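You operate a simulated robot arm through the tools that you are given. There is no shell and no other tool. Be economical: measure what you need, move in short steps, check, and stop when the job is done.

The job below is to be done with a simulated two-armed robot. You get a single attempt, and the scene is never put back.

## Task
On the table below the hopper, fold the striped cloth in half.

The check looks at the end state, three seconds after you hand in, the way a careful person would. Anything else that was tipped, shoved, dropped, spilled or broken makes it a failure. Flat cloth is picked up by pressing the open fingertips on it (5 to 10 N) and closing them slowly along it; thin cloth reads only 2 to 8 mm in the jaws.

## Robot
Two 7-joint arms with two-finger parallel grippers on one trunk, on a base that drives. Base frame: it is fixed to the floor where the robot stands at the start and does not move with it; the origin is under the middle of the robot, x ahead of it, y to its left, z up; the surface under the hand at the start is at about z = 0.85. Units: m, rad, N and s.
The left shoulder is at the start at [0.07, 0.188, 1.315], the right one opposite. With the tool pointing down near the work surface each hand reaches from about 0.18 to 0.76 m from the robot's upright axis, wherever it stands, measured 20 degrees to its own side. Places, roughly: table below the hopper [0.6, -0.3, 0.8]. Payload 3.91 kg a hand.
The tool frame of a hand sits at the grasp point between the pads (the TCP): z along the fingers, y along the line on which they close. The tips reach 0.03 m beyond it. The gripper opens to 0.11 m. The fingers are 0.02 m wide and 0.01 m thick; the gripper's body (0.048 by 0.112 m) begins 0.055 m behind the TCP.
Orientation is told as [roll, pitch, yaw] about the base's x, y, z axes, in that order, counted from this pose: with the fingers straight down and closing along the base's y, the tool's x points along the base's -x, its y along +y and its z along -z.

## Interface
- The arms move only by the tool arm_command. It takes "left_deltas", "right_deltas" or both (then of equal length, played together; a hand with none holds still); each is a list of rows, each a list of 7 numbers: the shift along the tool's x, y, z in m, then the turn, a rotation vector about the tool's x, y, z in rad, then the finger opening in m, from 0 to 0.11. In form: [[x, y, z, wx, wy, wz, jaw], ...]. A call has 1 to 20 rows; each row shifts and turns the commanded pose from where the row before left it, along the tool's axes as they then stand. A row lasts 0.2 s, in which the tool goes at most 0.05 m and 0.15 rad; a call with a longer step from one row to the next is refused whole, and so is a gripper value outside its range. A pose out of reach is approached as far as the arm can. The call stops where the force on the tool passes 40 N (or 10 N more than at its start, if that is more) or the arm is blocked; 0.2 s more then pass. Each finger travels about 0.072 m/s and halts on what it meets, pressing with about 25 N; the grip force reading is that of the motor and also rises with nothing between the fingers. The clock runs only during rows and for 0.2 s after the last one: add rows that do not move to give the fingers time. The reply holds the time, the measured pose of the TCP, the force on the tool along the base axes, the opening and the grip force, in the units named above and with some noise, with the torque about the TCP (base axes, N m) and any sound that the robot's microphone picked up.
- Cameras (640 x 400 px; columns grow to the right, rows downward): "scene" is now at [0.119, -0.0233, 1.515]; the picture's right is [-0.30, -0.95, 0.00], its down [-0.79, 0.25, -0.55] and it looks along [0.53, -0.17, -0.83] (base axes); focal length 272 px, centre (320, 200). "left" rides on the left gripper at [0.072, -0.017, -0.103] in its tool frame; the picture's right is [0.23, 0.97, 0.00], its down [-0.76, 0.18, -0.62] and it looks along [-0.61, 0.14, 0.78] (tool axes); focal length 222 px, centre (320, 200). "right" rides on the right gripper at [0.072, 0.017, -0.103] in its tool frame; the picture's right is [-0.23, 0.97, 0.00], its down [-0.76, -0.18, -0.62] and it looks along [-0.61, -0.14, 0.78] (tool axes); focal length 222 px, centre (320, 200).
- grab_frame(camera): a new picture of that camera. It takes no simulated time.
- slide_trunk(by): slides the trunk up (or, below 0, down) by that many m; the arms and the scene camera ride with it, the base frame stays. It gives what a move gives, with no picture.
- base_move(legs): drives the robot by 1 to 6 legs, each [ahead, turn to the left] in m and rad, along the robot's own axes; the way and the turn of a leg run together, so that a leg with both is an arc; at most 1.5 m and 3.142 rad a leg. The arms and the cameras ride along, it lands a little off, and it stops where it bumps. It gives what a move gives.
- pan_tilt(pan, tilt): turns the head with the scene camera to pan (to the left, within 1.501 rad either way) and tilt (down, from -0.506 to 1.204), counted from straight ahead of the robot. It gives what a move gives.
- locate(camera, pixels): for up to 12 pixels [column, row] of the newest picture of that camera ("zoom" is the newest enlarged one), the place [x, y, z] in the base frame of the surface seen there, good to about 0.002 m. It takes no simulated time.
- close_up(camera, box): a new picture of the part [left, top, right, bottom] of that camera's present view, enlarged. It takes no simulated time.
- job_done(): hands the job in; it is judged then, once.

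Work in short steps. Measure before you move; look again where a grasp or a placing could have gone wrong, and mend it. You have 80 turns and 70 pictures in all, those below and enlarged ones among them. Open the grippers and draw the arms clear of the work before you hand the job in, unless the task says otherwise; then end with one line.

The tools are called after "Request:" as a command line: name --argument value ..., lists and objects as JSON in quotes. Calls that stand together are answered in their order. arm_command: Moves the arms, as the interface text tells. Its arguments: {"type":"object","properties":{"left_deltas":{"type":"array"},"right_deltas":{"type":"array"}},"required":[]} The other tools are called the same way: slide_trunk (by) slides the trunk up or down; base_move (legs) drives the base; pan_tilt (pan, tilt) turns the head that bears the scene camera; grab_frame (camera) takes a picture; locate (camera, pixels) gives the place of the surface under pixels of a picture; close_up (camera, box) takes an enlarged picture of a part of a camera's view; job_done () hands the job in.

At the start:

```text
t: 0.0
left_tcp_pos: [0.5106, 0.0231, 1.0455]
left_ee_rot: [0.001, 0.001, 0.0]
left_contact_force: [0.3, -0.9, 0.2]
left_moment: [-0.01, -0.02, 0.02]
left_finger_gap: 0.1099
left_grasp_force: 0.2
right_tcp_pos: [0.496, -0.4288, 0.9944]
right_ee_rot: [0.001, -0.001, -0.001]
right_contact_force: [0.2, -0.1, 0.2]
right_moment: [0.0, 0.01, 0.0]
right_finger_gap: 0.1097
right_grasp_force: 0.0
trunk travel left (down, up): [-0.825, 0.115]
robot x, y, heading: [0.0003, -0.0034, 0.001]
head pan, tilt: [-0.304, 0.984]
```

scene: 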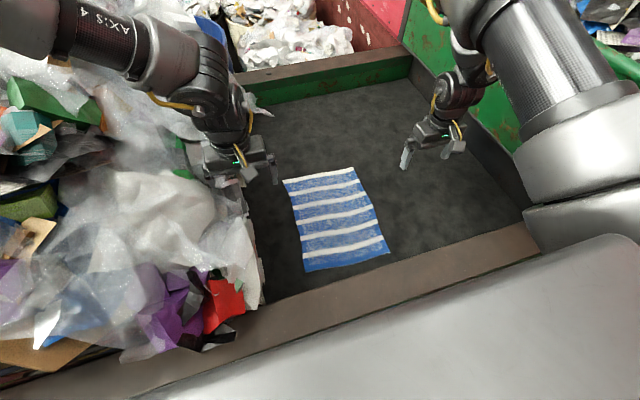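
right: 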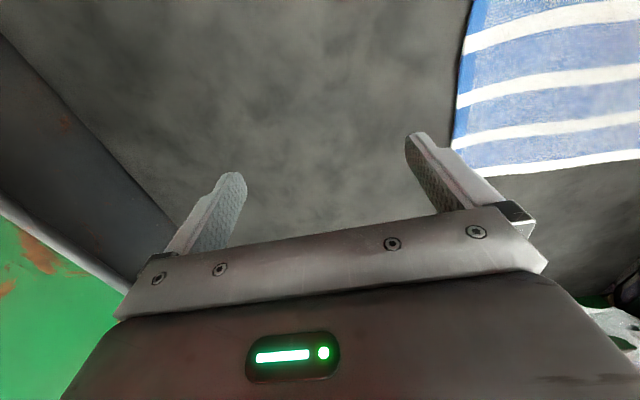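
left: 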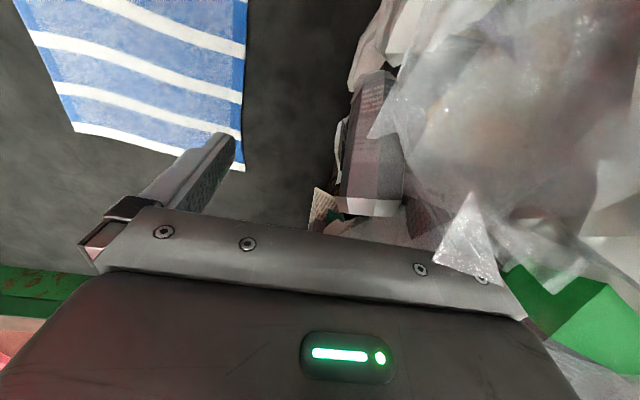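

The cloth lies in the scene picture with corners about (283,181), (354,168), (389,252), (305,271). I measure these and the surrounding table.

Request:
locate --camera "scene" --pixels '[[284, 181], [353, 169], [387, 251], [306, 270], [319, 174], [346, 262], [294, 225], [372, 210], [335, 220], [420, 200], [262, 200], [300, 285]]'

Request:
close_up --camera "scene" --box '[240, 140, 432, 290]'

```text
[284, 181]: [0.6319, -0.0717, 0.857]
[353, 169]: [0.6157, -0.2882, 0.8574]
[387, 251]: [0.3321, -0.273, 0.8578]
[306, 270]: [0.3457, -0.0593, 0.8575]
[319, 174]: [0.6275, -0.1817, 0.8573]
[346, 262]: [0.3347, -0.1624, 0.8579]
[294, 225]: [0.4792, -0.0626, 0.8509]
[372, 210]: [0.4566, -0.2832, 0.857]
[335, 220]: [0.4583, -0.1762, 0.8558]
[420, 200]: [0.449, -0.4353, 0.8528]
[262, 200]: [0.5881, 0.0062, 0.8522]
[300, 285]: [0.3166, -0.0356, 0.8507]
```

```text
2.67 times, centred on (336, 215) of scene
```

zoom: 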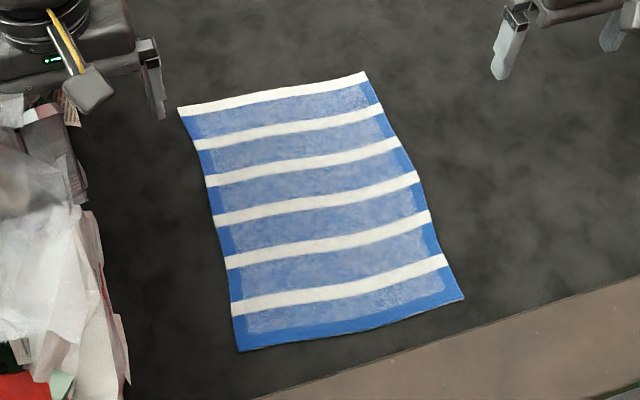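

The cloth is about 0.215 m (y) by 0.287 m (x). I will pinch the far edge near both corners and fold it toward the robot, starting by hovering both hands over the far corners.

Request:
arm_command --left_deltas '[[-0.0182, -0.0205, 0.019, 0, 0, 0, 0.09], [-0.0182, -0.0205, 0.019, 0, 0, 0, 0.07], [-0.0182, -0.0205, 0.019, 0, 0, 0, 0.05], [-0.0182, -0.0205, 0.019, 0, 0, 0, 0.034], [-0.0182, -0.0205, 0.019, 0, 0, 0, 0.034], [-0.0182, -0.0205, 0.0195, 0, 0, 0, 0.034], [0, 0, 0, 0, 0, 0, 0.034]]' --right_deltas '[[-0.0187, 0.0281, 0.0107, 0, 0, 0, 0.09], [-0.0187, 0.0281, 0.0107, 0, 0, 0, 0.07], [-0.0187, 0.0281, 0.0107, 0, 0, 0, 0.05], [-0.0187, 0.0281, 0.0107, 0, 0, 0, 0.034], [-0.0187, 0.0281, 0.0107, 0, 0, 0, 0.034], [-0.0187, 0.0281, 0.0107, 0, 0, 0, 0.034], [0, 0, 0, 0, 0, 0, 0.034]]'

Request:
grab_frame --camera "scene"

Request:
grab_frame --camera "left"

Request:
grab_frame --camera "right"

```text
t: 1.6
left_tcp_pos: [0.5667, -0.0634, 0.9573]
left_ee_rot: [-0.002, -0.002, 0.002]
left_contact_force: [-0.3, -1.0, 0.4]
left_moment: [0.01, -0.01, -0.01]
left_finger_gap: 0.0336
left_grasp_force: 0.0
left hand out of reach, approached as far as the arm can: row 4, 5, 6
right_tcp_pos: [0.4949, -0.4038, 0.9819]
right_ee_rot: [0.002, -0.003, 0.002]
right_contact_force: [0.1, 0.0, 0.2]
right_moment: [-0.02, 0.0, 0.01]
right_finger_gap: 0.0342
right_grasp_force: 0.1
right hand out of reach, approached as far as the arm can: row 1, 2, 3, 4, 5, 6
trunk travel left (down, up): [-0.825, 0.115]
robot x, y, heading: [-0.0013, -0.0031, 0.003]
head pan, tilt: [-0.304, 0.984]
```

```text
65 pictures are left
```

scene: 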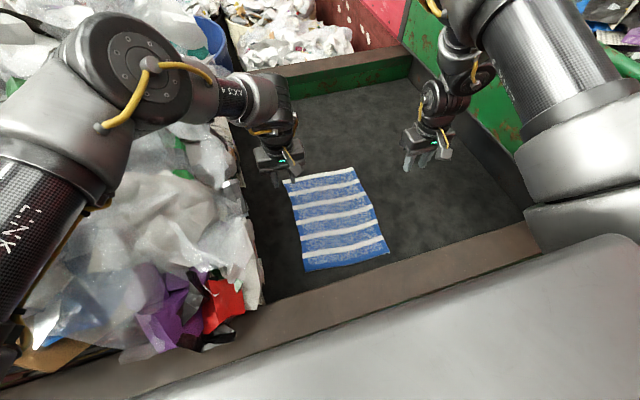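

```text
64 pictures are left
```

left: 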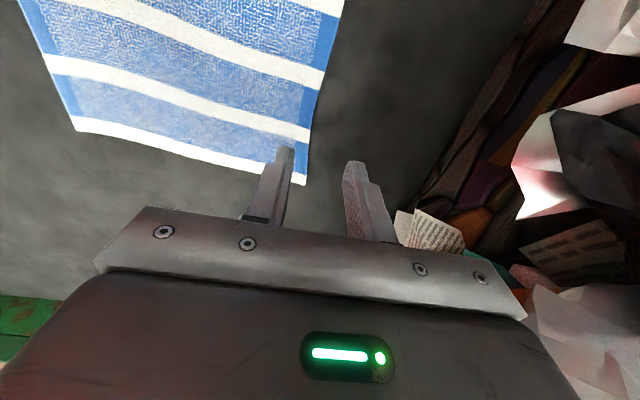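

```text
63 pictures are left
```

right: 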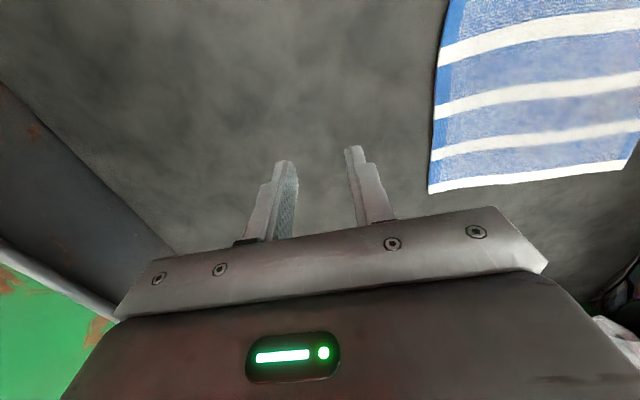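

Both hands hit a reach limit oddly early, the right at (0.495,-0.404). I test the right hand with small moves in y and down only, and the left with y only.

Request:
arm_command --right_deltas '[[0, 0.02, 0.01, 0, 0, 0, 0.034], [0, 0.02, 0.01, 0, 0, 0, 0.034]]' --left_deltas '[[0, -0.018, 0.015, 0, 0, 0, 0.034], [0, -0.018, 0.015, 0, 0, 0, 0.034]]'

```text
t: 2.2
left_tcp_pos: [0.5563, -0.0628, 0.9336]
left_ee_rot: [-0.003, -0.001, 0.002]
left_contact_force: [1.2, -0.5, -0.5]
left_moment: [0.01, 0.0, 0.0]
left_finger_gap: 0.0338
left_grasp_force: 0.1
left hand out of reach, approached as far as the arm can: row 1, 2
right_tcp_pos: [0.4732, -0.3859, 0.9705]
right_ee_rot: [0.002, -0.001, 0.005]
right_contact_force: [0.1, 0.5, -0.7]
right_moment: [0.02, -0.02, -0.01]
right_finger_gap: 0.034
right_grasp_force: 0.2
right hand out of reach, approached as far as the arm can: row 1, 2
trunk travel left (down, up): [-0.825, 0.115]
robot x, y, heading: [-0.0009, -0.0004, -0.003]
head pan, tilt: [-0.304, 0.984]
```

The limit looks posture-dependent. I raise the hands 0.16 m in place, drawing them a bit back, to check free motion before lowering the trunk for more reach.

Request:
arm_command --right_deltas '[[0.01, 0, -0.03, 0, 0, 0, 0.034], [0.01, 0, -0.03, 0, 0, 0, 0.034], [0.01, 0, -0.03, 0, 0, 0, 0.034], [0.01, 0, -0.03, 0, 0, 0, 0.034], [0, 0, -0.03, 0, 0, 0, 0.034]]' --left_deltas '[[0.01, 0, -0.03, 0, 0, 0, 0.034], [0.01, 0, -0.03, 0, 0, 0, 0.034], [0.01, 0, -0.03, 0, 0, 0, 0.034], [0.01, 0, -0.03, 0, 0, 0, 0.034], [0, 0, -0.03, 0, 0, 0, 0.034]]'

```text
t: 3.4
left_tcp_pos: [0.5128, -0.0621, 1.0829]
left_ee_rot: [0.0, 0.0, -0.002]
left_contact_force: [-0.7, 0.0, 0.0]
left_moment: [-0.02, -0.05, 0.03]
left_finger_gap: 0.0342
left_grasp_force: 0.3
right_tcp_pos: [0.4311, -0.3843, 1.1214]
right_ee_rot: [0.0, -0.002, 0.0]
right_contact_force: [-0.4, -0.3, 0.2]
right_moment: [0.02, -0.02, 0.01]
right_finger_gap: 0.0342
right_grasp_force: 0.0
trunk travel left (down, up): [-0.825, 0.115]
robot x, y, heading: [0.0018, -0.003, -0.002]
head pan, tilt: [-0.304, 0.984]
```

Free motion is fine and the command restarts from the measured pose. I lower the trunk 0.15 m, leaving the hands at about z 0.93–0.97.

Request:
slide_trunk --by -0.15

Request:
arm_command --right_deltas '[[-0.03, 0.02, 0, 0, 0, 0, 0.034], [-0.03, 0.02, 0, 0, 0, 0, 0.034], [-0.03, 0.02, 0, 0, 0, 0, 0.034], [-0.03, 0.02, 0, 0, 0, 0, 0.034], [-0.03, 0.02, 0, 0, 0, 0, 0.034]]'

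```text
t: 5.2
left_tcp_pos: [0.5154, -0.064, 0.933]
left_ee_rot: [-0.001, -0.001, -0.001]
left_contact_force: [-1.2, 0.0, -0.4]
left_moment: [-0.01, 0.01, 0.02]
left_finger_gap: 0.034
left_grasp_force: 0.0
right_tcp_pos: [0.4322, -0.3843, 0.9702]
right_ee_rot: [0.001, -0.001, 0.001]
right_contact_force: [-0.4, 0.3, 0.5]
right_moment: [0.01, 0.0, -0.01]
right_finger_gap: 0.0339
right_grasp_force: 0.0
trunk travel left (down, up): [-0.675, 0.265]
robot x, y, heading: [0.0025, -0.003, -0.003]
head pan, tilt: [-0.304, 0.984]
```

```text
t: 6.3
left_tcp_pos: [0.5156, -0.0637, 0.932]
left_ee_rot: [0.002, 0.0, 0.0]
left_contact_force: [0.5, -0.2, -0.5]
left_moment: [0.04, -0.01, 0.03]
left_finger_gap: 0.0342
left_grasp_force: 0.0
right_tcp_pos: [0.4888, -0.3732, 0.9724]
right_ee_rot: [0.001, -0.002, 0.004]
right_contact_force: [0.1, 0.0, -0.1]
right_moment: [0.02, 0.0, 0.0]
right_finger_gap: 0.034
right_grasp_force: 0.0
right hand out of reach, approached as far as the arm can: row 2, 3, 4, 5
trunk travel left (down, up): [-0.675, 0.265]
robot x, y, heading: [0.0046, -0.001, 0.001]
head pan, tilt: [-0.304, 0.984]
```

The right hand still stops at (0.489,-0.373). I look at the arm posture.

Request:
pan_tilt --pan -0.5 --tilt 0.6

Request:
grab_frame --camera "scene"

```text
t: 7.2
left_tcp_pos: [0.5154, -0.0637, 0.9323]
left_ee_rot: [0.001, -0.001, 0.0]
left_contact_force: [-1.3, 0.1, 0.7]
left_moment: [0.02, 0.0, 0.01]
left_finger_gap: 0.0337
left_grasp_force: 0.0
right_tcp_pos: [0.4898, -0.3723, 0.972]
right_ee_rot: [0.002, -0.003, 0.005]
right_contact_force: [0.8, -0.9, 0.6]
right_moment: [0.0, -0.02, 0.02]
right_finger_gap: 0.0342
right_grasp_force: 0.1
trunk travel left (down, up): [-0.675, 0.265]
robot x, y, heading: [-0.0024, -0.0, -0.001]
head pan, tilt: [-0.499, 0.6]
```

```text
62 pictures are left
```

scene: 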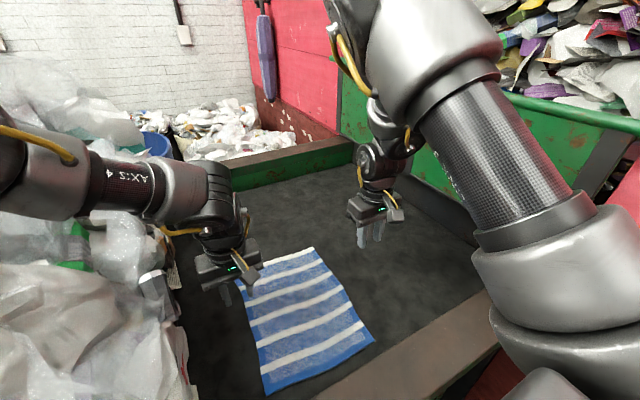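

The right forearm hangs near vertical, probably near a wrist limit. I try a detour: raise first, then go out, to get the forearm past vertical.

Request:
arm_command --right_deltas '[[0, 0, -0.045, 0, 0, 0, 0.034], [0, 0, -0.045, 0, 0, 0, 0.034], [0, 0, -0.045, 0, 0, 0, 0.034], [0, 0, -0.045, 0, 0, 0, 0.034], [-0.03, 0, 0, 0, 0, 0, 0.034], [-0.03, 0, 0, 0, 0, 0, 0.034], [-0.03, 0, 0, 0, 0, 0, 0.034], [-0.03, 0, 0, 0, 0, 0, 0.034]]'

```text
t: 9.0
left_tcp_pos: [0.5163, -0.0635, 0.9312]
left_ee_rot: [0.002, 0.002, 0.001]
left_contact_force: [0.5, -0.5, 0.6]
left_moment: [0.01, 0.0, 0.04]
left_finger_gap: 0.0343
left_grasp_force: 0.1
right_tcp_pos: [0.5412, -0.4427, 1.131]
right_ee_rot: [0.0, -0.001, 0.002]
right_contact_force: [0.4, -0.2, 0.4]
right_moment: [0.04, 0.04, 0.03]
right_finger_gap: 0.0339
right_grasp_force: 0.1
right hand out of reach, approached as far as the arm can: row 2, 3, 4, 5, 6, 7, 8
trunk travel left (down, up): [-0.675, 0.265]
robot x, y, heading: [0.0015, 0.0007, -0.003]
head pan, tilt: [-0.499, 0.6]
```

The limit acts like an outward-sloping wall, so maybe a wrist-roll limit. I come back slightly and test a yaw turn one way.

Request:
arm_command --right_deltas '[[0.03, 0, 0.03, 0, 0, 0, 0.034], [0, 0, 0.03, 0, 0, 0.15, 0.034], [0, 0, 0.03, 0, 0, 0.15, 0.034], [0, 0, 0, 0, 0, 0.15, 0.034], [0, 0, 0, 0, 0, 0.15, 0.034], [-0.03, 0.02, 0, 0, 0, 0, 0.034], [-0.03, 0.02, 0, 0, 0, 0, 0.034], [-0.03, 0.02, 0, 0, 0, 0, 0.034], [-0.03, 0.02, 0, 0, 0, 0, 0.034]]'

```text
t: 10.8
left_tcp_pos: [0.5152, -0.0641, 0.9339]
left_ee_rot: [-0.001, -0.001, -0.002]
left_contact_force: [0.0, 0.7, 0.7]
left_moment: [0.03, 0.02, -0.04]
left_finger_gap: 0.0339
left_grasp_force: 0.0
right_tcp_pos: [0.4518, -0.592, 1.0569]
right_ee_rot: [0.003, 0.012, -0.601]
right_contact_force: [-8.7, 18.2, 9.8]
right_moment: [-2.52, -0.67, -0.71]
right_finger_gap: 0.034
right_grasp_force: 0.2
right hand out of reach, approached as far as the arm can: row 2, 3, 4, 5, 6, 7, 8, 9
trunk travel left (down, up): [-0.675, 0.265]
robot x, y, heading: [0.0024, 0.0034, 0.003]
head pan, tilt: [-0.499, 0.6]
stopped in row 9 (right hand): the force on the tool passed its limit at 52 N (the readings are from after the stop); the commanded pose is now the measured one
```

Yaw toward negative drove the right hand outward to a wall (52 N contact); so the last joint's roll is the limit and positive yaw should free it. I back off up and inward and turn the yaw positive.

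Request:
arm_command --right_deltas '[[0.01, 0.0, -0.02, 0, 0, -0.1, 0.034], [0.01, 0.01, -0.02, 0, 0, -0.15, 0.034], [0.01, 0.02, -0.02, 0, 0, -0.15, 0.034], [0, 0.02, 0, 0, 0, -0.15, 0.034], [0, 0.02, 0, 0, 0, -0.15, 0.034], [0, 0.02, 0, 0, 0, -0.15, 0.034], [0, 0.02, 0, 0, 0, -0.15, 0.034], [0, 0.02, 0, 0, 0, -0.15, 0.034], [0, 0.02, 0, 0, 0, -0.15, 0.034]]'

Request:
grab_frame --camera "scene"

```text
t: 12.8
left_tcp_pos: [0.5157, -0.0626, 0.9329]
left_ee_rot: [-0.003, 0.0, 0.0]
left_contact_force: [-0.6, 1.1, -0.2]
left_moment: [0.0, 0.0, 0.0]
left_finger_gap: 0.034
left_grasp_force: 0.0
right_tcp_pos: [0.4191, -0.4366, 1.1188]
right_ee_rot: [0.011, 0.001, 0.701]
right_contact_force: [-0.1, 0.2, 0.6]
right_moment: [-0.01, -0.01, 0.0]
right_finger_gap: 0.0341
right_grasp_force: 0.0
trunk travel left (down, up): [-0.675, 0.265]
robot x, y, heading: [0.0014, -0.0031, -0.004]
head pan, tilt: [-0.499, 0.6]
```

```text
61 pictures are left
```

scene: 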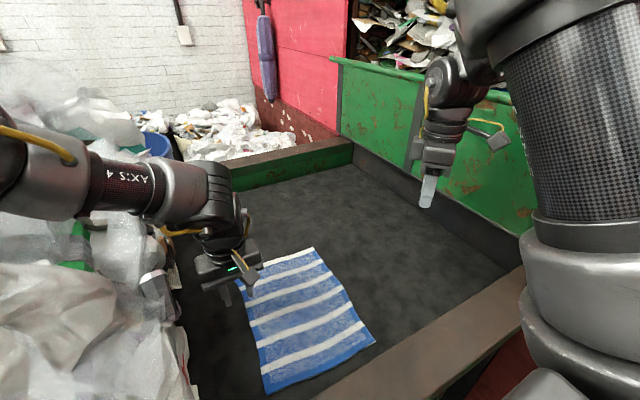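

Positive yaw frees it. I finish turning the right hand to yaw ≈1.51 and move it toward the far right corner at height, while the left rises and turns to yaw ≈-1.63 in place.

Request:
arm_command --right_deltas '[[0, 0, 0, 0, 0, -0.135, 0.034], [0, 0, 0, 0, 0, -0.135, 0.034], [0, 0, 0, 0, 0, -0.135, 0.034], [0, 0, 0, 0, 0, -0.135, 0.034], [0, 0, 0, 0, 0, -0.135, 0.034], [0, 0, 0, 0, 0, -0.135, 0.034], [-0.029, -0.03, 0, 0, 0, 0, 0.034], [-0.029, -0.03, 0, 0, 0, 0, 0.034], [-0.029, -0.03, 0, 0, 0, 0, 0.034], [-0.029, -0.03, 0, 0, 0, 0, 0.034], [-0.029, -0.03, 0, 0, 0, 0, 0.034], [-0.029, -0.03, 0, 0, 0, 0, 0.034], [0, 0, 0, 0, 0, 0, 0.034]]' --left_deltas '[[0, 0, -0.03, 0, 0, 0, 0.034], [0, 0, -0.03, 0, 0, 0, 0.034], [0, 0, 0, 0, 0, 0.148, 0.034], [0, 0, 0, 0, 0, 0.148, 0.034], [0, 0, 0, 0, 0, 0.148, 0.034], [0, 0, 0, 0, 0, 0.148, 0.034], [0, 0, 0, 0, 0, 0.148, 0.034], [0, 0, 0, 0, 0, 0.148, 0.034], [0, 0, 0, 0, 0, 0.148, 0.034], [0, 0, 0, 0, 0, 0.148, 0.034], [0, 0, 0, 0, 0, 0.148, 0.034], [0, 0, 0, 0, 0, 0.148, 0.034], [0, 0, 0, 0, 0, 0.148, 0.034]]'

Request:
grab_frame --camera "scene"

```text
t: 14.3
left_tcp_pos: [0.4424, -0.0502, 0.9661]
left_ee_rot: [-0.153, 0.131, -0.494]
left_contact_force: [0.9, -0.3, -0.5]
left_moment: [-0.02, 0.02, -0.01]
left_finger_gap: 0.0341
left_grasp_force: 0.2
left hand out of reach, approached as far as the arm can: row 5, 6, 7
right_tcp_pos: [0.4228, -0.4344, 1.1172]
right_ee_rot: [0.009, -0.011, 1.501]
right_contact_force: [-0.1, -0.4, -0.2]
right_moment: [0.03, 0.0, 0.01]
right_finger_gap: 0.0342
right_grasp_force: 0.0
trunk travel left (down, up): [-0.675, 0.265]
robot x, y, heading: [-0.0017, -0.0004, 0.001]
head pan, tilt: [-0.499, 0.6]
stopped in row 7 (left hand): the arm was blocked; the commanded pose is now the measured one
```

```text
60 pictures are left
```

scene: 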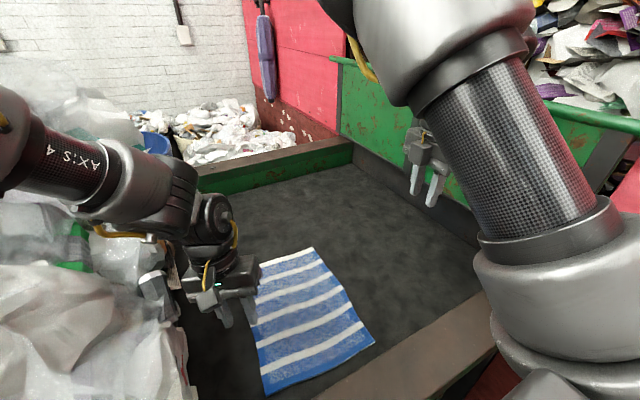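

The left arm was blocked turning that way (it tilted to -0.15/0.13); the right turned freely. I undo the left's turn while raising it.

Request:
arm_command --left_deltas '[[0, 0, -0.02, 0, 0, -0.1, 0.034], [0, 0, -0.02, 0, 0, -0.15, 0.034], [0, 0, -0.02, 0, 0, -0.15, 0.034], [0, 0, -0.02, 0, 0, -0.1, 0.034]]'

```text
t: 15.3
left_tcp_pos: [0.4546, -0.0453, 1.043]
left_ee_rot: [-0.063, 0.184, 0.002]
left_contact_force: [-0.4, -0.1, 0.4]
left_moment: [0.01, 0.02, -0.01]
left_finger_gap: 0.0341
left_grasp_force: 0.0
right_tcp_pos: [0.4235, -0.434, 1.1194]
right_ee_rot: [0.005, -0.008, 1.501]
right_contact_force: [-0.3, 0.0, 0.8]
right_moment: [0.01, 0.01, -0.02]
right_finger_gap: 0.0339
right_grasp_force: 0.0
trunk travel left (down, up): [-0.675, 0.265]
robot x, y, heading: [-0.0029, -0.0009, -0.004]
head pan, tilt: [-0.499, 0.6]
```

I straighten the left's tilt (roll -0.063, pitch 0.184) and try turning it the positive way.

Request:
arm_command --left_deltas '[[0, 0, -0.01, -0.03, -0.09, 0, 0.034], [0, 0, -0.01, -0.033, -0.094, 0, 0.034], [0, 0, 0, 0, 0, -0.15, 0.034], [0, 0, 0, 0, 0, -0.15, 0.034], [0, 0, 0, 0, 0, -0.15, 0.034], [0, 0, 0, 0, 0, -0.15, 0.034], [0, 0, 0, 0, 0, -0.15, 0.034], [0, 0, 0, 0, 0, -0.15, 0.034]]'

Request:
arm_command --right_deltas '[[-0.029, -0.03, 0, 0, 0, 0, 0.034], [-0.029, -0.03, 0, 0, 0, 0, 0.034], [-0.029, -0.03, 0, 0, 0, 0, 0.034], [-0.029, -0.03, 0, 0, 0, 0, 0.034], [-0.029, -0.03, 0, 0, 0, 0, 0.034], [-0.029, -0.03, 0, 0, 0, 0, 0.034], [0, 0, 0, 0, 0, 0, 0.034]]'

Request:
grab_frame --camera "scene"

```text
t: 17.1
left_tcp_pos: [0.4576, -0.0449, 1.0635]
left_ee_rot: [-0.001, 0.004, 0.909]
left_contact_force: [0.1, -0.5, 0.2]
left_moment: [-0.01, 0.02, 0.01]
left_finger_gap: 0.034
left_grasp_force: 0.1
right_tcp_pos: [0.424, -0.435, 1.1176]
right_ee_rot: [0.008, -0.009, 1.501]
right_contact_force: [0.6, 0.6, 0.2]
right_moment: [0.02, 0.0, -0.02]
right_finger_gap: 0.0343
right_grasp_force: 0.0
trunk travel left (down, up): [-0.675, 0.265]
robot x, y, heading: [-0.0013, 0.0028, -0.001]
head pan, tilt: [-0.499, 0.6]
```

```text
t: 18.7
left_tcp_pos: [0.4582, -0.0455, 1.0641]
left_ee_rot: [-0.002, 0.002, 0.906]
left_contact_force: [0.6, -0.4, 0.9]
left_moment: [-0.02, 0.02, -0.02]
left_finger_gap: 0.034
left_grasp_force: 0.0
right_tcp_pos: [0.6127, -0.2727, 1.1196]
right_ee_rot: [0.009, -0.008, 1.502]
right_contact_force: [0.5, 0.2, -0.3]
right_moment: [0.0, -0.03, -0.02]
right_finger_gap: 0.0336
right_grasp_force: 0.0
trunk travel left (down, up): [-0.675, 0.265]
robot x, y, heading: [0.0005, 0.0029, 0.001]
head pan, tilt: [-0.499, 0.6]
```

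```text
59 pictures are left
```

scene: 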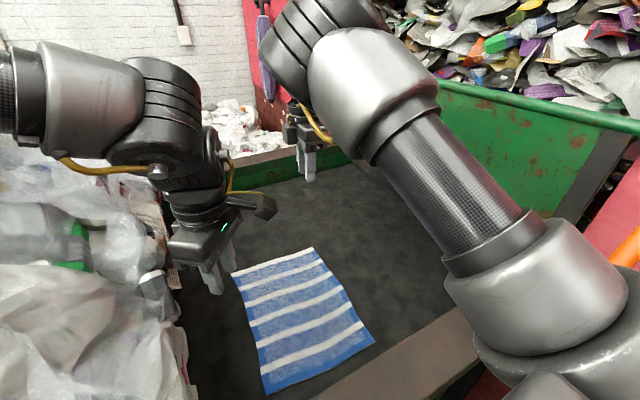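

Both turns work now. I finish the left's yaw to ≈1.51 and move it over the far-left corner at height.

Request:
arm_command --left_deltas '[[0, 0, 0, 0, 0, -0.15, 0.034], [0, 0, 0, 0, 0, -0.15, 0.034], [0, 0, 0, 0, 0, -0.15, 0.034], [0, 0, 0, 0, 0, -0.15, 0.034], [0.006, -0.0308, 0, 0, 0, 0, 0.034], [0.006, -0.0308, 0, 0, 0, 0, 0.034], [0.006, -0.0308, 0, 0, 0, 0, 0.034], [0.006, -0.0308, 0, 0, 0, 0, 0.034], [0.006, -0.0308, 0, 0, 0, 0, 0.034], [0, 0, 0, 0, 0, 0, 0.034]]'

Request:
pan_tilt --pan -0.2 --tilt 0.85

Request:
grab_frame --camera "scene"

```text
t: 20.9
left_tcp_pos: [0.6044, -0.0601, 1.0696]
left_ee_rot: [-0.001, 0.026, 1.527]
left_contact_force: [0.6, 0.5, 0.1]
left_moment: [-0.01, -0.02, 0.02]
left_finger_gap: 0.0342
left_grasp_force: 0.0
left hand out of reach, approached as far as the arm can: row 9
right_tcp_pos: [0.6141, -0.2737, 1.1189]
right_ee_rot: [0.009, -0.01, 1.504]
right_contact_force: [-0.5, -0.2, -1.2]
right_moment: [0.05, 0.04, 0.0]
right_finger_gap: 0.0338
right_grasp_force: 0.0
trunk travel left (down, up): [-0.675, 0.265]
robot x, y, heading: [-0.0, -0.0013, -0.002]
head pan, tilt: [-0.499, 0.6]
```

```text
t: 21.7
left_tcp_pos: [0.6058, -0.0573, 1.0668]
left_ee_rot: [0.002, 0.02, 1.53]
left_contact_force: [0.3, -0.2, -0.8]
left_moment: [-0.01, 0.03, -0.03]
left_finger_gap: 0.0339
left_grasp_force: 0.1
right_tcp_pos: [0.614, -0.2728, 1.1188]
right_ee_rot: [0.008, -0.009, 1.501]
right_contact_force: [0.5, -0.7, -1.0]
right_moment: [0.0, -0.01, 0.0]
right_finger_gap: 0.0339
right_grasp_force: 0.0
trunk travel left (down, up): [-0.675, 0.265]
robot x, y, heading: [-0.0005, -0.0017, 0.001]
head pan, tilt: [-0.201, 0.85]
```

```text
58 pictures are left
```

scene: 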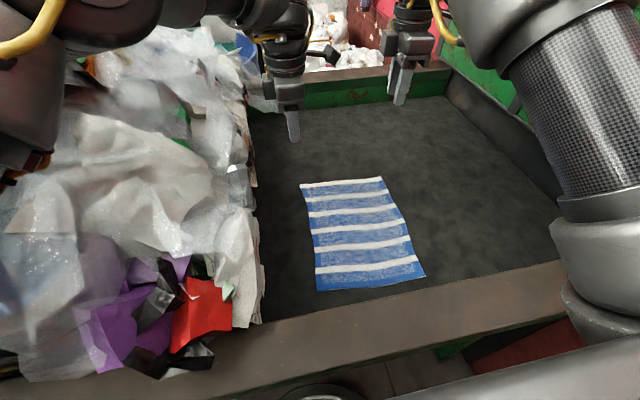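

The left got to (0.606,-0.057), slightly short. I measure the far edge precisely with a zoom, and lower both hands to z≈0.95 while easing the left inward.

Request:
close_up --camera "scene" --box '[280, 160, 440, 300]'

Request:
arm_command --left_deltas '[[0.004, 0, 0.03, 0, 0, 0, 0.034], [0.005, 0, 0.03, 0, 0, 0, 0.034], [0.007, 0, 0.03, 0, 0, 0, 0.034], [0.007, 0, 0.03, 0, 0, 0, 0.034], [0.005, 0, 0, 0, 0, 0, 0.034]]' --right_deltas '[[0, 0.005, 0.04, 0, 0, 0, 0.034], [0, 0.005, 0.04, 0, 0, 0, 0.034], [0, 0.005, 0.04, 0, 0, 0, 0.034], [0, 0, 0.04, 0, 0, 0, 0.034], [0, 0, 0, 0, 0, 0, 0.034]]'

```text
2.86 times, centred on (360, 230) of scene
```

zoom: 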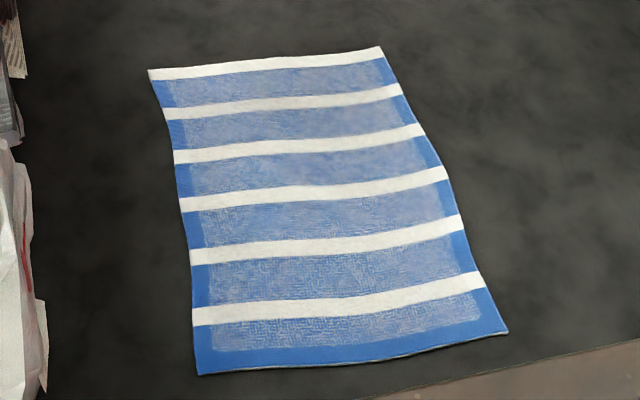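

```text
t: 22.9
left_tcp_pos: [0.5888, -0.0685, 0.9431]
left_ee_rot: [0.002, 0.003, 1.505]
left_contact_force: [1.0, -0.6, -0.2]
left_moment: [0.01, 0.0, 0.01]
left_finger_gap: 0.0341
left_grasp_force: 0.0
left hand out of reach, approached as far as the arm can: row 1, 2, 3, 4, 5
right_tcp_pos: [0.5972, -0.2697, 0.9587]
right_ee_rot: [0.008, -0.009, 1.501]
right_contact_force: [0.3, -0.6, -0.1]
right_moment: [0.0, -0.02, -0.01]
right_finger_gap: 0.034
right_grasp_force: 0.1
trunk travel left (down, up): [-0.675, 0.265]
robot x, y, heading: [-0.0003, 0.0012, 0.006]
head pan, tilt: [-0.201, 0.85]
```

The left is at its reach limit at (0.589,-0.069). Turning the base 0.15 rad to the right brings the left shoulder forward, so I do that with the hands clear of the cloth.

Request:
base_move --legs '[[0, -0.15]]'

Request:
locate --camera "zoom" --pixels '[[153, 72], [175, 71], [210, 66], [330, 54], [360, 51], [376, 49], [200, 370], [503, 331], [222, 371], [484, 334], [188, 230], [455, 205]]'

```text
t: 23.9
left_tcp_pos: [0.5723, -0.1568, 0.9435]
left_ee_rot: [0.001, 0.003, 1.359]
left_contact_force: [-0.1, -1.1, 0.7]
left_moment: [0.03, -0.01, -0.02]
left_finger_gap: 0.0342
left_grasp_force: 0.1
right_tcp_pos: [0.5506, -0.3568, 0.9591]
right_ee_rot: [0.008, -0.012, 1.352]
right_contact_force: [0.8, 0.3, -1.0]
right_moment: [0.01, 0.03, 0.01]
right_finger_gap: 0.0337
right_grasp_force: 0.1
trunk travel left (down, up): [-0.675, 0.265]
robot x, y, heading: [0.0015, 0.0012, -0.147]
head pan, tilt: [-0.201, 0.85]
```

```text
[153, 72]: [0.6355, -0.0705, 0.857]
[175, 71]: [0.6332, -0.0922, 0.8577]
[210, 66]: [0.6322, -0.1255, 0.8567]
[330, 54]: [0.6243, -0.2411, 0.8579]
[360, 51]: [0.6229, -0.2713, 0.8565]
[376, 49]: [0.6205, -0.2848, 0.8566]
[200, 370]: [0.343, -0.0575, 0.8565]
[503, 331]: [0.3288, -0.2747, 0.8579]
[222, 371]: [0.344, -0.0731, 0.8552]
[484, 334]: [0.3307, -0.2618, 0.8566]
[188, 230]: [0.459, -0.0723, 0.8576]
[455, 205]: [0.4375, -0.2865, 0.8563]
```

The robot turned. Far edge is at x≈0.635 (y −0.088) and x≈0.623 (y −0.27). I restore yaw ≈1.51 and hover the hands so the outer finger straddles the edge: left (0.615,−0.088), right (0.603,−0.27).

Request:
arm_command --left_deltas '[[0, 0, 0, 0, 0, -0.149, 0.03], [-0.0238, -0.0128, 0.01, 0, 0, 0, 0.03], [-0.0238, -0.0128, 0.01, 0, 0, 0, 0.03], [-0.0238, -0.0128, 0.01, 0, 0, 0, 0.03], [0, 0, 0, 0, 0, 0, 0.03]]' --right_deltas '[[0, 0, 0, 0, 0, -0.149, 0.03], [-0.03, -0.0157, 0.015, 0, 0, 0, 0.03], [-0.03, -0.0157, 0.015, 0, 0, 0, 0.03], [-0.03, -0.0157, 0.015, 0, 0, 0, 0.03], [0, 0, 0, 0, 0, 0, 0.03]]'

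Request:
grab_frame --camera "scene"

Request:
grab_frame --camera "left"

Request:
grab_frame --camera "right"

```text
t: 25.1
left_tcp_pos: [0.6158, -0.088, 0.9139]
left_ee_rot: [0.0, 0.002, 1.507]
left_contact_force: [0.3, -0.3, -0.2]
left_moment: [0.02, -0.02, 0.0]
left_finger_gap: 0.0297
left_grasp_force: 0.1
right_tcp_pos: [0.6044, -0.2697, 0.9142]
right_ee_rot: [0.005, -0.011, 1.501]
right_contact_force: [0.6, -1.4, 0.9]
right_moment: [0.03, -0.01, 0.04]
right_finger_gap: 0.0298
right_grasp_force: 0.0
trunk travel left (down, up): [-0.675, 0.265]
robot x, y, heading: [-0.0031, -0.0005, -0.151]
head pan, tilt: [-0.201, 0.85]
```

```text
56 pictures are left
```

scene: 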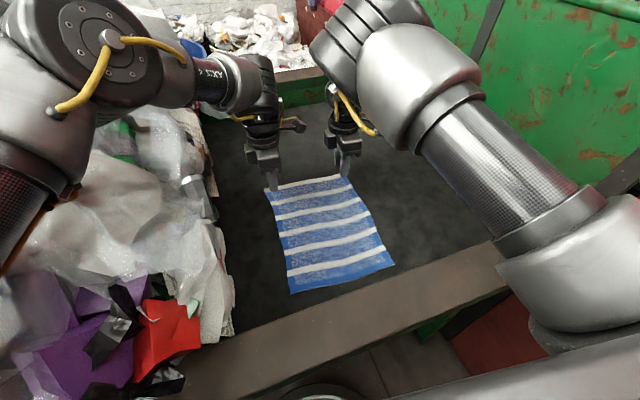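

```text
55 pictures are left
```

left: 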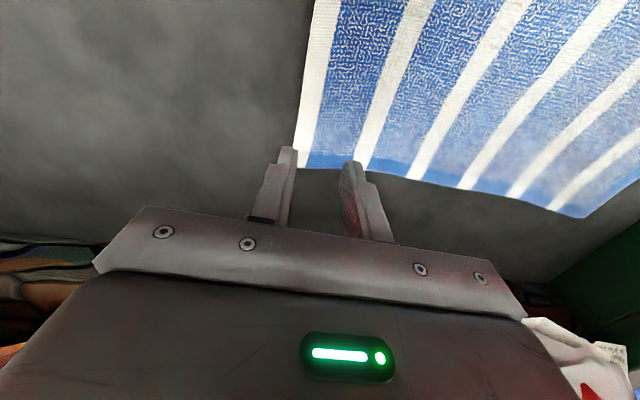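

```text
54 pictures are left
```

right: 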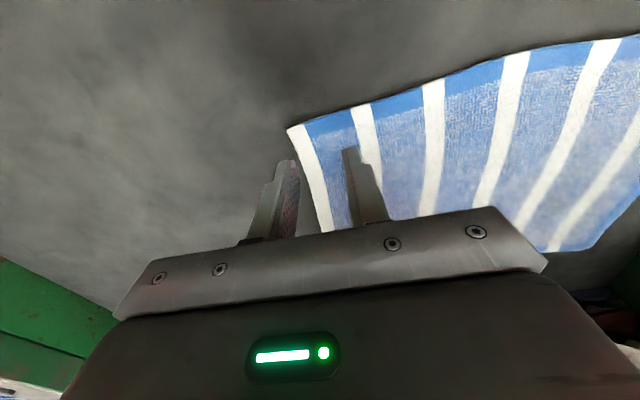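

Hands are placed well over the edge. I descend to just above contact and then creep.

Request:
arm_command --left_deltas '[[0, 0, 0.01, 0, 0, 0, 0.03], [0, 0, 0.009, 0, 0, 0, 0.03], [0, 0, 0.004, 0, 0, 0, 0.03], [0, 0, 0.002, 0, 0, 0, 0.03], [0, 0, 0, 0, 0, 0, 0.03]]' --right_deltas '[[0, 0, 0.01, 0, 0, 0, 0.03], [0, 0, 0.009, 0, 0, 0, 0.03], [0, 0, 0.004, 0, 0, 0, 0.03], [0, 0, 0.002, 0, 0, 0, 0.03], [0, 0, 0, 0, 0, 0, 0.03]]'

```text
t: 26.4
left_tcp_pos: [0.6159, -0.0876, 0.8886]
left_ee_rot: [0.002, 0.0, 1.506]
left_contact_force: [0.3, 0.0, 0.5]
left_moment: [0.01, -0.02, 0.01]
left_finger_gap: 0.03
left_grasp_force: 0.0
right_tcp_pos: [0.6037, -0.2685, 0.8894]
right_ee_rot: [0.006, -0.012, 1.501]
right_contact_force: [-0.9, -0.5, -0.1]
right_moment: [-0.01, -0.02, 0.01]
right_finger_gap: 0.0297
right_grasp_force: 0.1
trunk travel left (down, up): [-0.675, 0.265]
robot x, y, heading: [0.0018, 0.0006, -0.155]
head pan, tilt: [-0.201, 0.85]
```

No contact yet at 0.889; creeping down 4 mm.

Request:
arm_command --left_deltas '[[0, 0, 0.002, 0, 0, 0, 0.03], [0, 0, 0.002, 0, 0, 0, 0.03]]' --right_deltas '[[0, 0, 0.002, 0, 0, 0, 0.03], [0, 0, 0.002, 0, 0, 0, 0.03]]'

```text
t: 26.9
left_tcp_pos: [0.6154, -0.0883, 0.885]
left_ee_rot: [0.0, 0.003, 1.508]
left_contact_force: [0.0, -0.1, 0.5]
left_moment: [0.01, 0.01, -0.01]
left_finger_gap: 0.0301
left_grasp_force: 0.1
right_tcp_pos: [0.6045, -0.2685, 0.8851]
right_ee_rot: [0.007, -0.011, 1.501]
right_contact_force: [-0.4, -0.2, 1.0]
right_moment: [0.01, -0.02, 0.01]
right_finger_gap: 0.0301
right_grasp_force: 0.1
trunk travel left (down, up): [-0.675, 0.265]
robot x, y, heading: [0.0009, -0.0015, -0.15]
head pan, tilt: [-0.201, 0.85]
```

Still nearly no force at 0.885; another 3 mm.

Request:
arm_command --left_deltas '[[0, 0, 0.0015, 0, 0, 0, 0.03], [0, 0, 0.0015, 0, 0, 0, 0.03]]' --right_deltas '[[0, 0, 0.0015, 0, 0, 0, 0.03], [0, 0, 0.0015, 0, 0, 0, 0.03]]'

```text
t: 27.6
left_tcp_pos: [0.6161, -0.0879, 0.8838]
left_ee_rot: [-0.001, 0.003, 1.507]
left_contact_force: [-0.9, -1.5, 9.8]
left_moment: [-0.03, 0.11, 0.02]
left_finger_gap: 0.0299
left_grasp_force: 0.2
right_tcp_pos: [0.6031, -0.2683, 0.8836]
right_ee_rot: [0.003, -0.011, 1.499]
right_contact_force: [1.5, 0.1, 2.9]
right_moment: [-0.01, -0.07, -0.01]
right_finger_gap: 0.0299
right_grasp_force: 0.0
trunk travel left (down, up): [-0.675, 0.265]
robot x, y, heading: [-0.0002, -0.0014, -0.149]
head pan, tilt: [-0.201, 0.85]
```

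Left presses with 9.8 N, right 2.9 N. I press the right 0.8 mm more and close both slowly.

Request:
arm_command --left_deltas '[[0, 0, 0, 0, 0, 0, 0.03], [0, 0, 0, 0, 0, 0, 0.028], [0, 0, 0, 0, 0, 0, 0.026], [0, 0, 0, 0, 0, 0, 0.024], [0, 0, 0, 0, 0, 0, 0.022], [0, 0, 0, 0, 0, 0, 0.02], [0, 0, 0, 0, 0, 0, 0.018], [0, 0, 0, 0, 0, 0, 0.016], [0, 0, 0, 0, 0, 0, 0.014], [0, 0, 0, 0, 0, 0, 0.012], [0, 0, 0, 0, 0, 0, 0.01], [0, 0, 0, 0, 0, 0, 0.008], [0, 0, 0, 0, 0, 0, 0.006], [0, 0, 0, 0, 0, 0, 0.004], [0, 0, 0, 0, 0, 0, 0.002], [0, 0, 0, 0, 0, 0, 0.0], [0, 0, 0, 0, 0, 0, 0.0], [0, 0, 0, 0, 0, 0, 0.0]]' --right_deltas '[[0, 0, 0.0008, 0, 0, 0, 0.03], [0, 0, 0, 0, 0, 0, 0.028], [0, 0, 0, 0, 0, 0, 0.026], [0, 0, 0, 0, 0, 0, 0.024], [0, 0, 0, 0, 0, 0, 0.022], [0, 0, 0, 0, 0, 0, 0.02], [0, 0, 0, 0, 0, 0, 0.018], [0, 0, 0, 0, 0, 0, 0.016], [0, 0, 0, 0, 0, 0, 0.014], [0, 0, 0, 0, 0, 0, 0.012], [0, 0, 0, 0, 0, 0, 0.01], [0, 0, 0, 0, 0, 0, 0.008], [0, 0, 0, 0, 0, 0, 0.006], [0, 0, 0, 0, 0, 0, 0.004], [0, 0, 0, 0, 0, 0, 0.002], [0, 0, 0, 0, 0, 0, 0.0], [0, 0, 0, 0, 0, 0, 0.0], [0, 0, 0, 0, 0, 0, 0.0]]'

Request:
close_up --camera "scene" --box '[240, 120, 410, 300]'

```text
t: 31.4
left_tcp_pos: [0.614, -0.0872, 0.8829]
left_ee_rot: [0.0, 0.002, 1.508]
left_contact_force: [-2.7, -0.1, 10.1]
left_moment: [0.02, 0.1, 0.0]
left_finger_gap: 0.0041
left_grasp_force: 25.0
right_tcp_pos: [0.6024, -0.2687, 0.8831]
right_ee_rot: [0.004, -0.012, 1.501]
right_contact_force: [-0.6, 0.0, 6.3]
right_moment: [0.02, 0.03, 0.0]
right_finger_gap: 0.0042
right_grasp_force: 25.4
trunk travel left (down, up): [-0.675, 0.265]
robot x, y, heading: [0.0027, -0.003, -0.149]
head pan, tilt: [-0.201, 0.85]
```

```text
2.22 times, centred on (325, 210) of scene
```

zoom: 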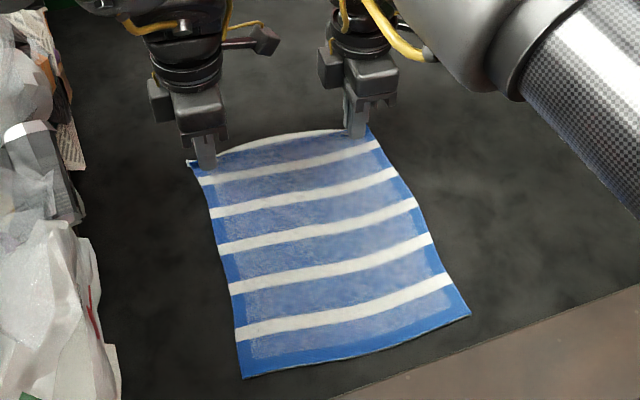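

Both jaws hold cloth (4 mm gap, 25 N). I start the fold arc: lift and carry both hands together toward the robot up to the top of the arc.

Request:
arm_command --left_deltas '[[0.0003, 0.0056, -0.02, 0, 0, 0, 0], [0.0003, 0.0056, -0.02, 0, 0, 0, 0], [0.0003, 0.0056, -0.02, 0, 0, 0, 0], [0.0003, 0.0153, -0.0147, 0, 0, 0, 0], [0.0003, 0.0153, -0.0147, 0, 0, 0, 0], [0.0003, 0.0153, -0.0147, 0, 0, 0, 0], [0.0003, 0.0208, -0.0053, 0, 0, 0, 0], [0.0003, 0.0208, -0.0053, 0, 0, 0, 0], [0.0003, 0.0208, -0.0053, 0, 0, 0, 0]]' --right_deltas '[[0.0003, 0.0056, -0.02, 0, 0, 0, 0], [0.0003, 0.0056, -0.02, 0, 0, 0, 0], [0.0003, 0.0056, -0.02, 0, 0, 0, 0], [0.0003, 0.0153, -0.0147, 0, 0, 0, 0], [0.0003, 0.0153, -0.0147, 0, 0, 0, 0], [0.0003, 0.0153, -0.0147, 0, 0, 0, 0], [0.0003, 0.0208, -0.0053, 0, 0, 0, 0], [0.0003, 0.0208, -0.0053, 0, 0, 0, 0], [0.0003, 0.0208, -0.0053, 0, 0, 0, 0]]'

Request:
grab_frame --camera "scene"

```text
t: 32.9
left_tcp_pos: [0.5388, -0.093, 0.9898]
left_ee_rot: [0.002, 0.021, 1.492]
left_contact_force: [0.2, -21.3, -1.1]
left_moment: [-0.66, 0.03, 0.03]
left_finger_gap: 0.0039
left_grasp_force: 24.6
right_tcp_pos: [0.5366, -0.2954, 0.9815]
right_ee_rot: [0.038, -0.046, 1.488]
right_contact_force: [0.7, 21.7, 0.4]
right_moment: [0.67, -0.03, -0.05]
right_finger_gap: 0.004
right_grasp_force: 24.6
right hand out of reach, approached as far as the arm can: row 4, 5, 6, 7
trunk travel left (down, up): [-0.675, 0.265]
robot x, y, heading: [0.0008, -0.0001, -0.151]
head pan, tilt: [-0.201, 0.85]
stopped in row 7 (left hand): the force on the tool passed its limit at 42 N (the readings are from after the stop); the commanded pose is now the measured one
```

```text
52 pictures are left
```

scene: 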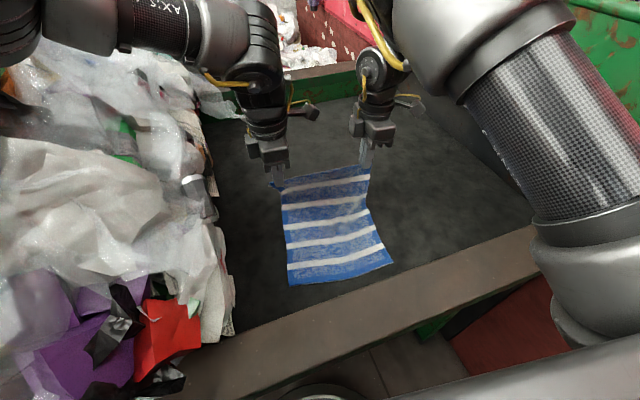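

The right arm reached a limit at (0.537,−0.295) and drifted outward, tensioning the cloth. I lay the edge back where it came from, so I can rehearse a better posture without cloth.

Request:
arm_command --left_deltas '[[-0.002, -0.0124, 0.014, 0.007, 0, 0, 0], [-0.002, -0.0124, 0.016, 0.007, 0, 0, 0], [-0.002, -0.0124, 0.017, 0.007, 0, 0, 0], [-0.002, -0.0124, 0.018, 0, 0, 0, 0], [-0.002, -0.0124, 0.018, 0, 0, 0, 0], [-0.002, -0.0124, 0.018, 0, 0, 0, 0], [0, 0, 0, 0, 0, 0, 0]]' --right_deltas '[[-0.012, -0.0106, 0.013, -0.01, 0.01, 0, 0], [-0.008, -0.0106, 0.014, -0.01, 0.01, 0, 0], [-0.005, -0.0106, 0.015, -0.01, 0.01, 0, 0], [-0.003, -0.0106, 0.017, -0.01, 0.01, 0, 0], [-0.002, -0.0106, 0.017, 0, 0, 0, 0], [-0.002, -0.0106, 0.017, 0, 0, 0, 0], [0, 0, 0, 0, 0, 0, 0]]'

```text
t: 34.5
left_tcp_pos: [0.6162, -0.084, 0.8887]
left_ee_rot: [-0.018, 0.014, 1.496]
left_contact_force: [-0.6, -1.7, 3.4]
left_moment: [-0.05, 0.03, -0.02]
left_finger_gap: 0.0041
left_grasp_force: 24.8
right_tcp_pos: [0.5973, -0.2684, 0.8861]
right_ee_rot: [0.075, 0.004, 1.489]
right_contact_force: [-0.2, -0.3, -0.4]
right_moment: [0.0, 0.05, 0.03]
right_finger_gap: 0.0039
right_grasp_force: 25.3
trunk travel left (down, up): [-0.675, 0.265]
robot x, y, heading: [0.0025, -0.0008, -0.154]
head pan, tilt: [-0.201, 0.85]
```

Laid back. I open the jaws gently, rise 0.07 m, correct the small tilts, and look.

Request:
arm_command --left_deltas '[[0, 0, 0, 0, 0, 0, 0.01], [0, 0, 0, 0, 0, 0, 0.02], [0, 0, 0, 0, 0, 0, 0.03], [0, 0, 0, 0, 0, 0, 0.03], [0, 0, -0.01, 0, 0, 0, 0.03], [0, 0, -0.02, -0.01, -0.01, 0, 0.03], [0, 0, -0.02, -0.008, -0.004, 0, 0.03], [0, 0, -0.02, 0, 0, 0, 0.03]]' --right_deltas '[[0, 0, 0, 0, 0, 0, 0.01], [0, 0, 0, 0, 0, 0, 0.02], [0, 0, 0, 0, 0, 0, 0.03], [0, 0, 0, 0, 0, 0, 0.03], [0, 0, -0.01, 0, 0, 0, 0.03], [0, 0, -0.02, 0.035, -0.004, 0, 0.03], [0, 0, -0.02, 0.04, 0, 0, 0.03], [0, 0, -0.02, 0, 0, 0, 0.03]]'

Request:
grab_frame --camera "scene"

```text
t: 36.3
left_tcp_pos: [0.6159, -0.0856, 0.959]
left_ee_rot: [0.0, 0.0, 1.497]
left_contact_force: [0.5, -0.1, 0.2]
left_moment: [0.05, 0.01, 0.01]
left_finger_gap: 0.0298
left_grasp_force: 0.1
right_tcp_pos: [0.5992, -0.2705, 0.9564]
right_ee_rot: [0.0, -0.001, 1.487]
right_contact_force: [0.6, 1.1, -0.2]
right_moment: [-0.03, 0.0, 0.02]
right_finger_gap: 0.0299
right_grasp_force: 0.1
trunk travel left (down, up): [-0.675, 0.265]
robot x, y, heading: [-0.0009, 0.0025, -0.154]
head pan, tilt: [-0.201, 0.85]
```

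```text
51 pictures are left
```

scene: 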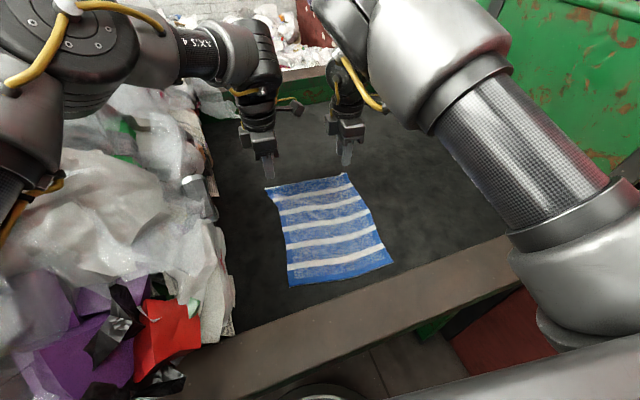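

The cloth lies back well. I rehearse the right arm alone in the air, with its yaw cut to ≈1.2, moving straight back toward the robot.

Request:
arm_command --right_deltas '[[0, 0, -0.02, 0, 0, 0.15, 0.03], [0, 0, -0.02, 0, 0, 0.15, 0.03], [0.011, 0.028, 0, 0, 0, 0, 0.03], [0.011, 0.028, 0, 0, 0, 0, 0.03], [0.011, 0.028, 0, 0, 0, 0, 0.03], [0.011, 0.028, 0, 0, 0, 0, 0.03], [0.011, 0.028, 0, 0, 0, 0, 0.03], [0.011, 0.028, 0, 0, 0, 0, 0.03], [0.011, 0.028, 0, 0, 0, 0, 0.03], [0.011, 0.028, 0, 0, 0, 0, 0.03]]'

```text
t: 38.3
left_tcp_pos: [0.6157, -0.085, 0.9596]
left_ee_rot: [0.0, 0.002, 1.496]
left_contact_force: [-0.1, -1.2, -0.2]
left_moment: [0.01, 0.01, 0.01]
left_finger_gap: 0.0299
left_grasp_force: 0.0
right_tcp_pos: [0.4076, -0.3366, 0.9453]
right_ee_rot: [0.154, 0.015, 1.151]
right_contact_force: [-0.5, 0.1, 0.0]
right_moment: [0.02, 0.02, -0.04]
right_finger_gap: 0.03
right_grasp_force: 0.0
right hand out of reach, approached as far as the arm can: row 3, 4, 5, 6, 7, 8, 9
trunk travel left (down, up): [-0.675, 0.265]
robot x, y, heading: [0.0005, -0.0013, -0.153]
head pan, tilt: [-0.201, 0.85]
stopped in row 9 (right hand): the arm was blocked; the commanded pose is now the measured one
```

It is pushed outward and lower — the arm is too folded with the trunk this low. I raise the trunk 0.15 m back up and retest the right hand from there.

Request:
slide_trunk --by 0.15

Request:
arm_command --right_deltas '[[0, 0, 0, 0.075, -0.008, -0.1, 0.03], [0, 0, 0, 0.075, -0.007, -0.1, 0.03], [-0.02, -0.02, 0.02, 0, 0, -0.1, 0.03], [-0.02, -0.02, 0.02, 0, 0, 0, 0.03], [-0.02, -0.02, 0.02, 0, 0, 0, 0.03]]'

```text
t: 40.0
left_tcp_pos: [0.6157, -0.0832, 1.1085]
left_ee_rot: [0.0, 0.003, 1.495]
left_contact_force: [0.2, -0.4, -0.7]
left_moment: [-0.01, 0.0, 0.03]
left_finger_gap: 0.03
left_grasp_force: 0.0
right_tcp_pos: [0.4079, -0.3367, 1.0953]
right_ee_rot: [0.154, 0.016, 1.15]
right_contact_force: [0.3, -0.9, -0.2]
right_moment: [0.01, 0.0, 0.0]
right_finger_gap: 0.0299
right_grasp_force: 0.0
trunk travel left (down, up): [-0.825, 0.115]
robot x, y, heading: [0.0029, -0.0023, -0.152]
head pan, tilt: [-0.201, 0.85]
```

```text
t: 41.2
left_tcp_pos: [0.6156, -0.0844, 1.1087]
left_ee_rot: [0.0, 0.003, 1.498]
left_contact_force: [-0.3, -0.4, 0.4]
left_moment: [0.01, 0.03, -0.01]
left_finger_gap: 0.0299
left_grasp_force: 0.0
right_tcp_pos: [0.4835, -0.32, 1.0353]
right_ee_rot: [0.001, -0.012, 1.458]
right_contact_force: [-0.3, 0.2, 0.2]
right_moment: [-0.03, 0.02, 0.04]
right_finger_gap: 0.0301
right_grasp_force: 0.0
right hand out of reach, approached as far as the arm can: row 3, 4, 5
trunk travel left (down, up): [-0.825, 0.115]
robot x, y, heading: [0.0005, 0.002, -0.149]
head pan, tilt: [-0.201, 0.85]
```

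Still an inward limit at (0.48,−0.32). I test which yaw relieves it: turn the right to a larger yaw (~1.9) then push inward and toward the robot.

Request:
arm_command --right_deltas '[[0, 0, 0, 0, 0, -0.15, 0.03], [0, 0, 0, 0, 0, -0.15, 0.03], [0, 0, 0, 0, 0, -0.15, 0.03], [-0.02, 0, 0, 0, 0, 0, 0.03], [-0.02, 0, 0, 0, 0, 0, 0.03], [-0.02, 0, 0, 0, 0, 0, 0.03]]'

Request:
grab_frame --camera "scene"

```text
t: 42.6
left_tcp_pos: [0.615, -0.0845, 1.1084]
left_ee_rot: [0.0, 0.0, 1.498]
left_contact_force: [0.2, -1.2, 0.0]
left_moment: [0.01, -0.02, -0.01]
left_finger_gap: 0.0301
left_grasp_force: 0.0
right_tcp_pos: [0.4828, -0.3208, 1.0349]
right_ee_rot: [-0.006, -0.012, 1.904]
right_contact_force: [-0.8, -0.1, -0.2]
right_moment: [-0.01, -0.01, 0.05]
right_finger_gap: 0.0301
right_grasp_force: 0.1
right hand out of reach, approached as far as the arm can: row 4, 5, 6
trunk travel left (down, up): [-0.825, 0.115]
robot x, y, heading: [0.0016, -0.0009, -0.149]
head pan, tilt: [-0.201, 0.85]
```

```text
50 pictures are left
```

scene: 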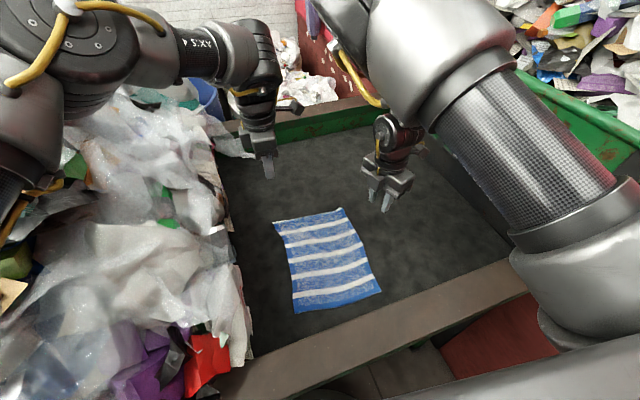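

Yaw makes no difference here, so this is an elbow-folding limit that should ease lower relative to the shoulder. I restore yaw and lower the right hand to z≈0.94, then push inward.

Request:
arm_command --right_deltas '[[0, 0, 0.03, 0, 0, 0.15, 0.03], [0, 0, 0.03, 0, 0, 0.15, 0.03], [0, 0, 0.035, 0, 0, 0.1, 0.03], [-0.017, 0.01, 0, 0, 0, 0, 0.03], [-0.017, 0.01, 0, 0, 0, 0, 0.03], [-0.017, 0.01, 0, 0, 0, 0, 0.03]]'

```text
t: 44.0
left_tcp_pos: [0.6158, -0.0847, 1.1082]
left_ee_rot: [-0.001, 0.0, 1.498]
left_contact_force: [0.4, 0.0, 0.7]
left_moment: [-0.02, -0.02, 0.04]
left_finger_gap: 0.03
left_grasp_force: 0.1
right_tcp_pos: [0.4729, -0.3158, 0.9368]
right_ee_rot: [0.0, -0.015, 1.503]
right_contact_force: [0.3, 0.5, -0.8]
right_moment: [-0.01, -0.03, -0.02]
right_finger_gap: 0.0299
right_grasp_force: 0.2
right hand out of reach, approached as far as the arm can: row 4, 5, 6
trunk travel left (down, up): [-0.825, 0.115]
robot x, y, heading: [0.0005, 0.0003, -0.152]
head pan, tilt: [-0.201, 0.85]
```

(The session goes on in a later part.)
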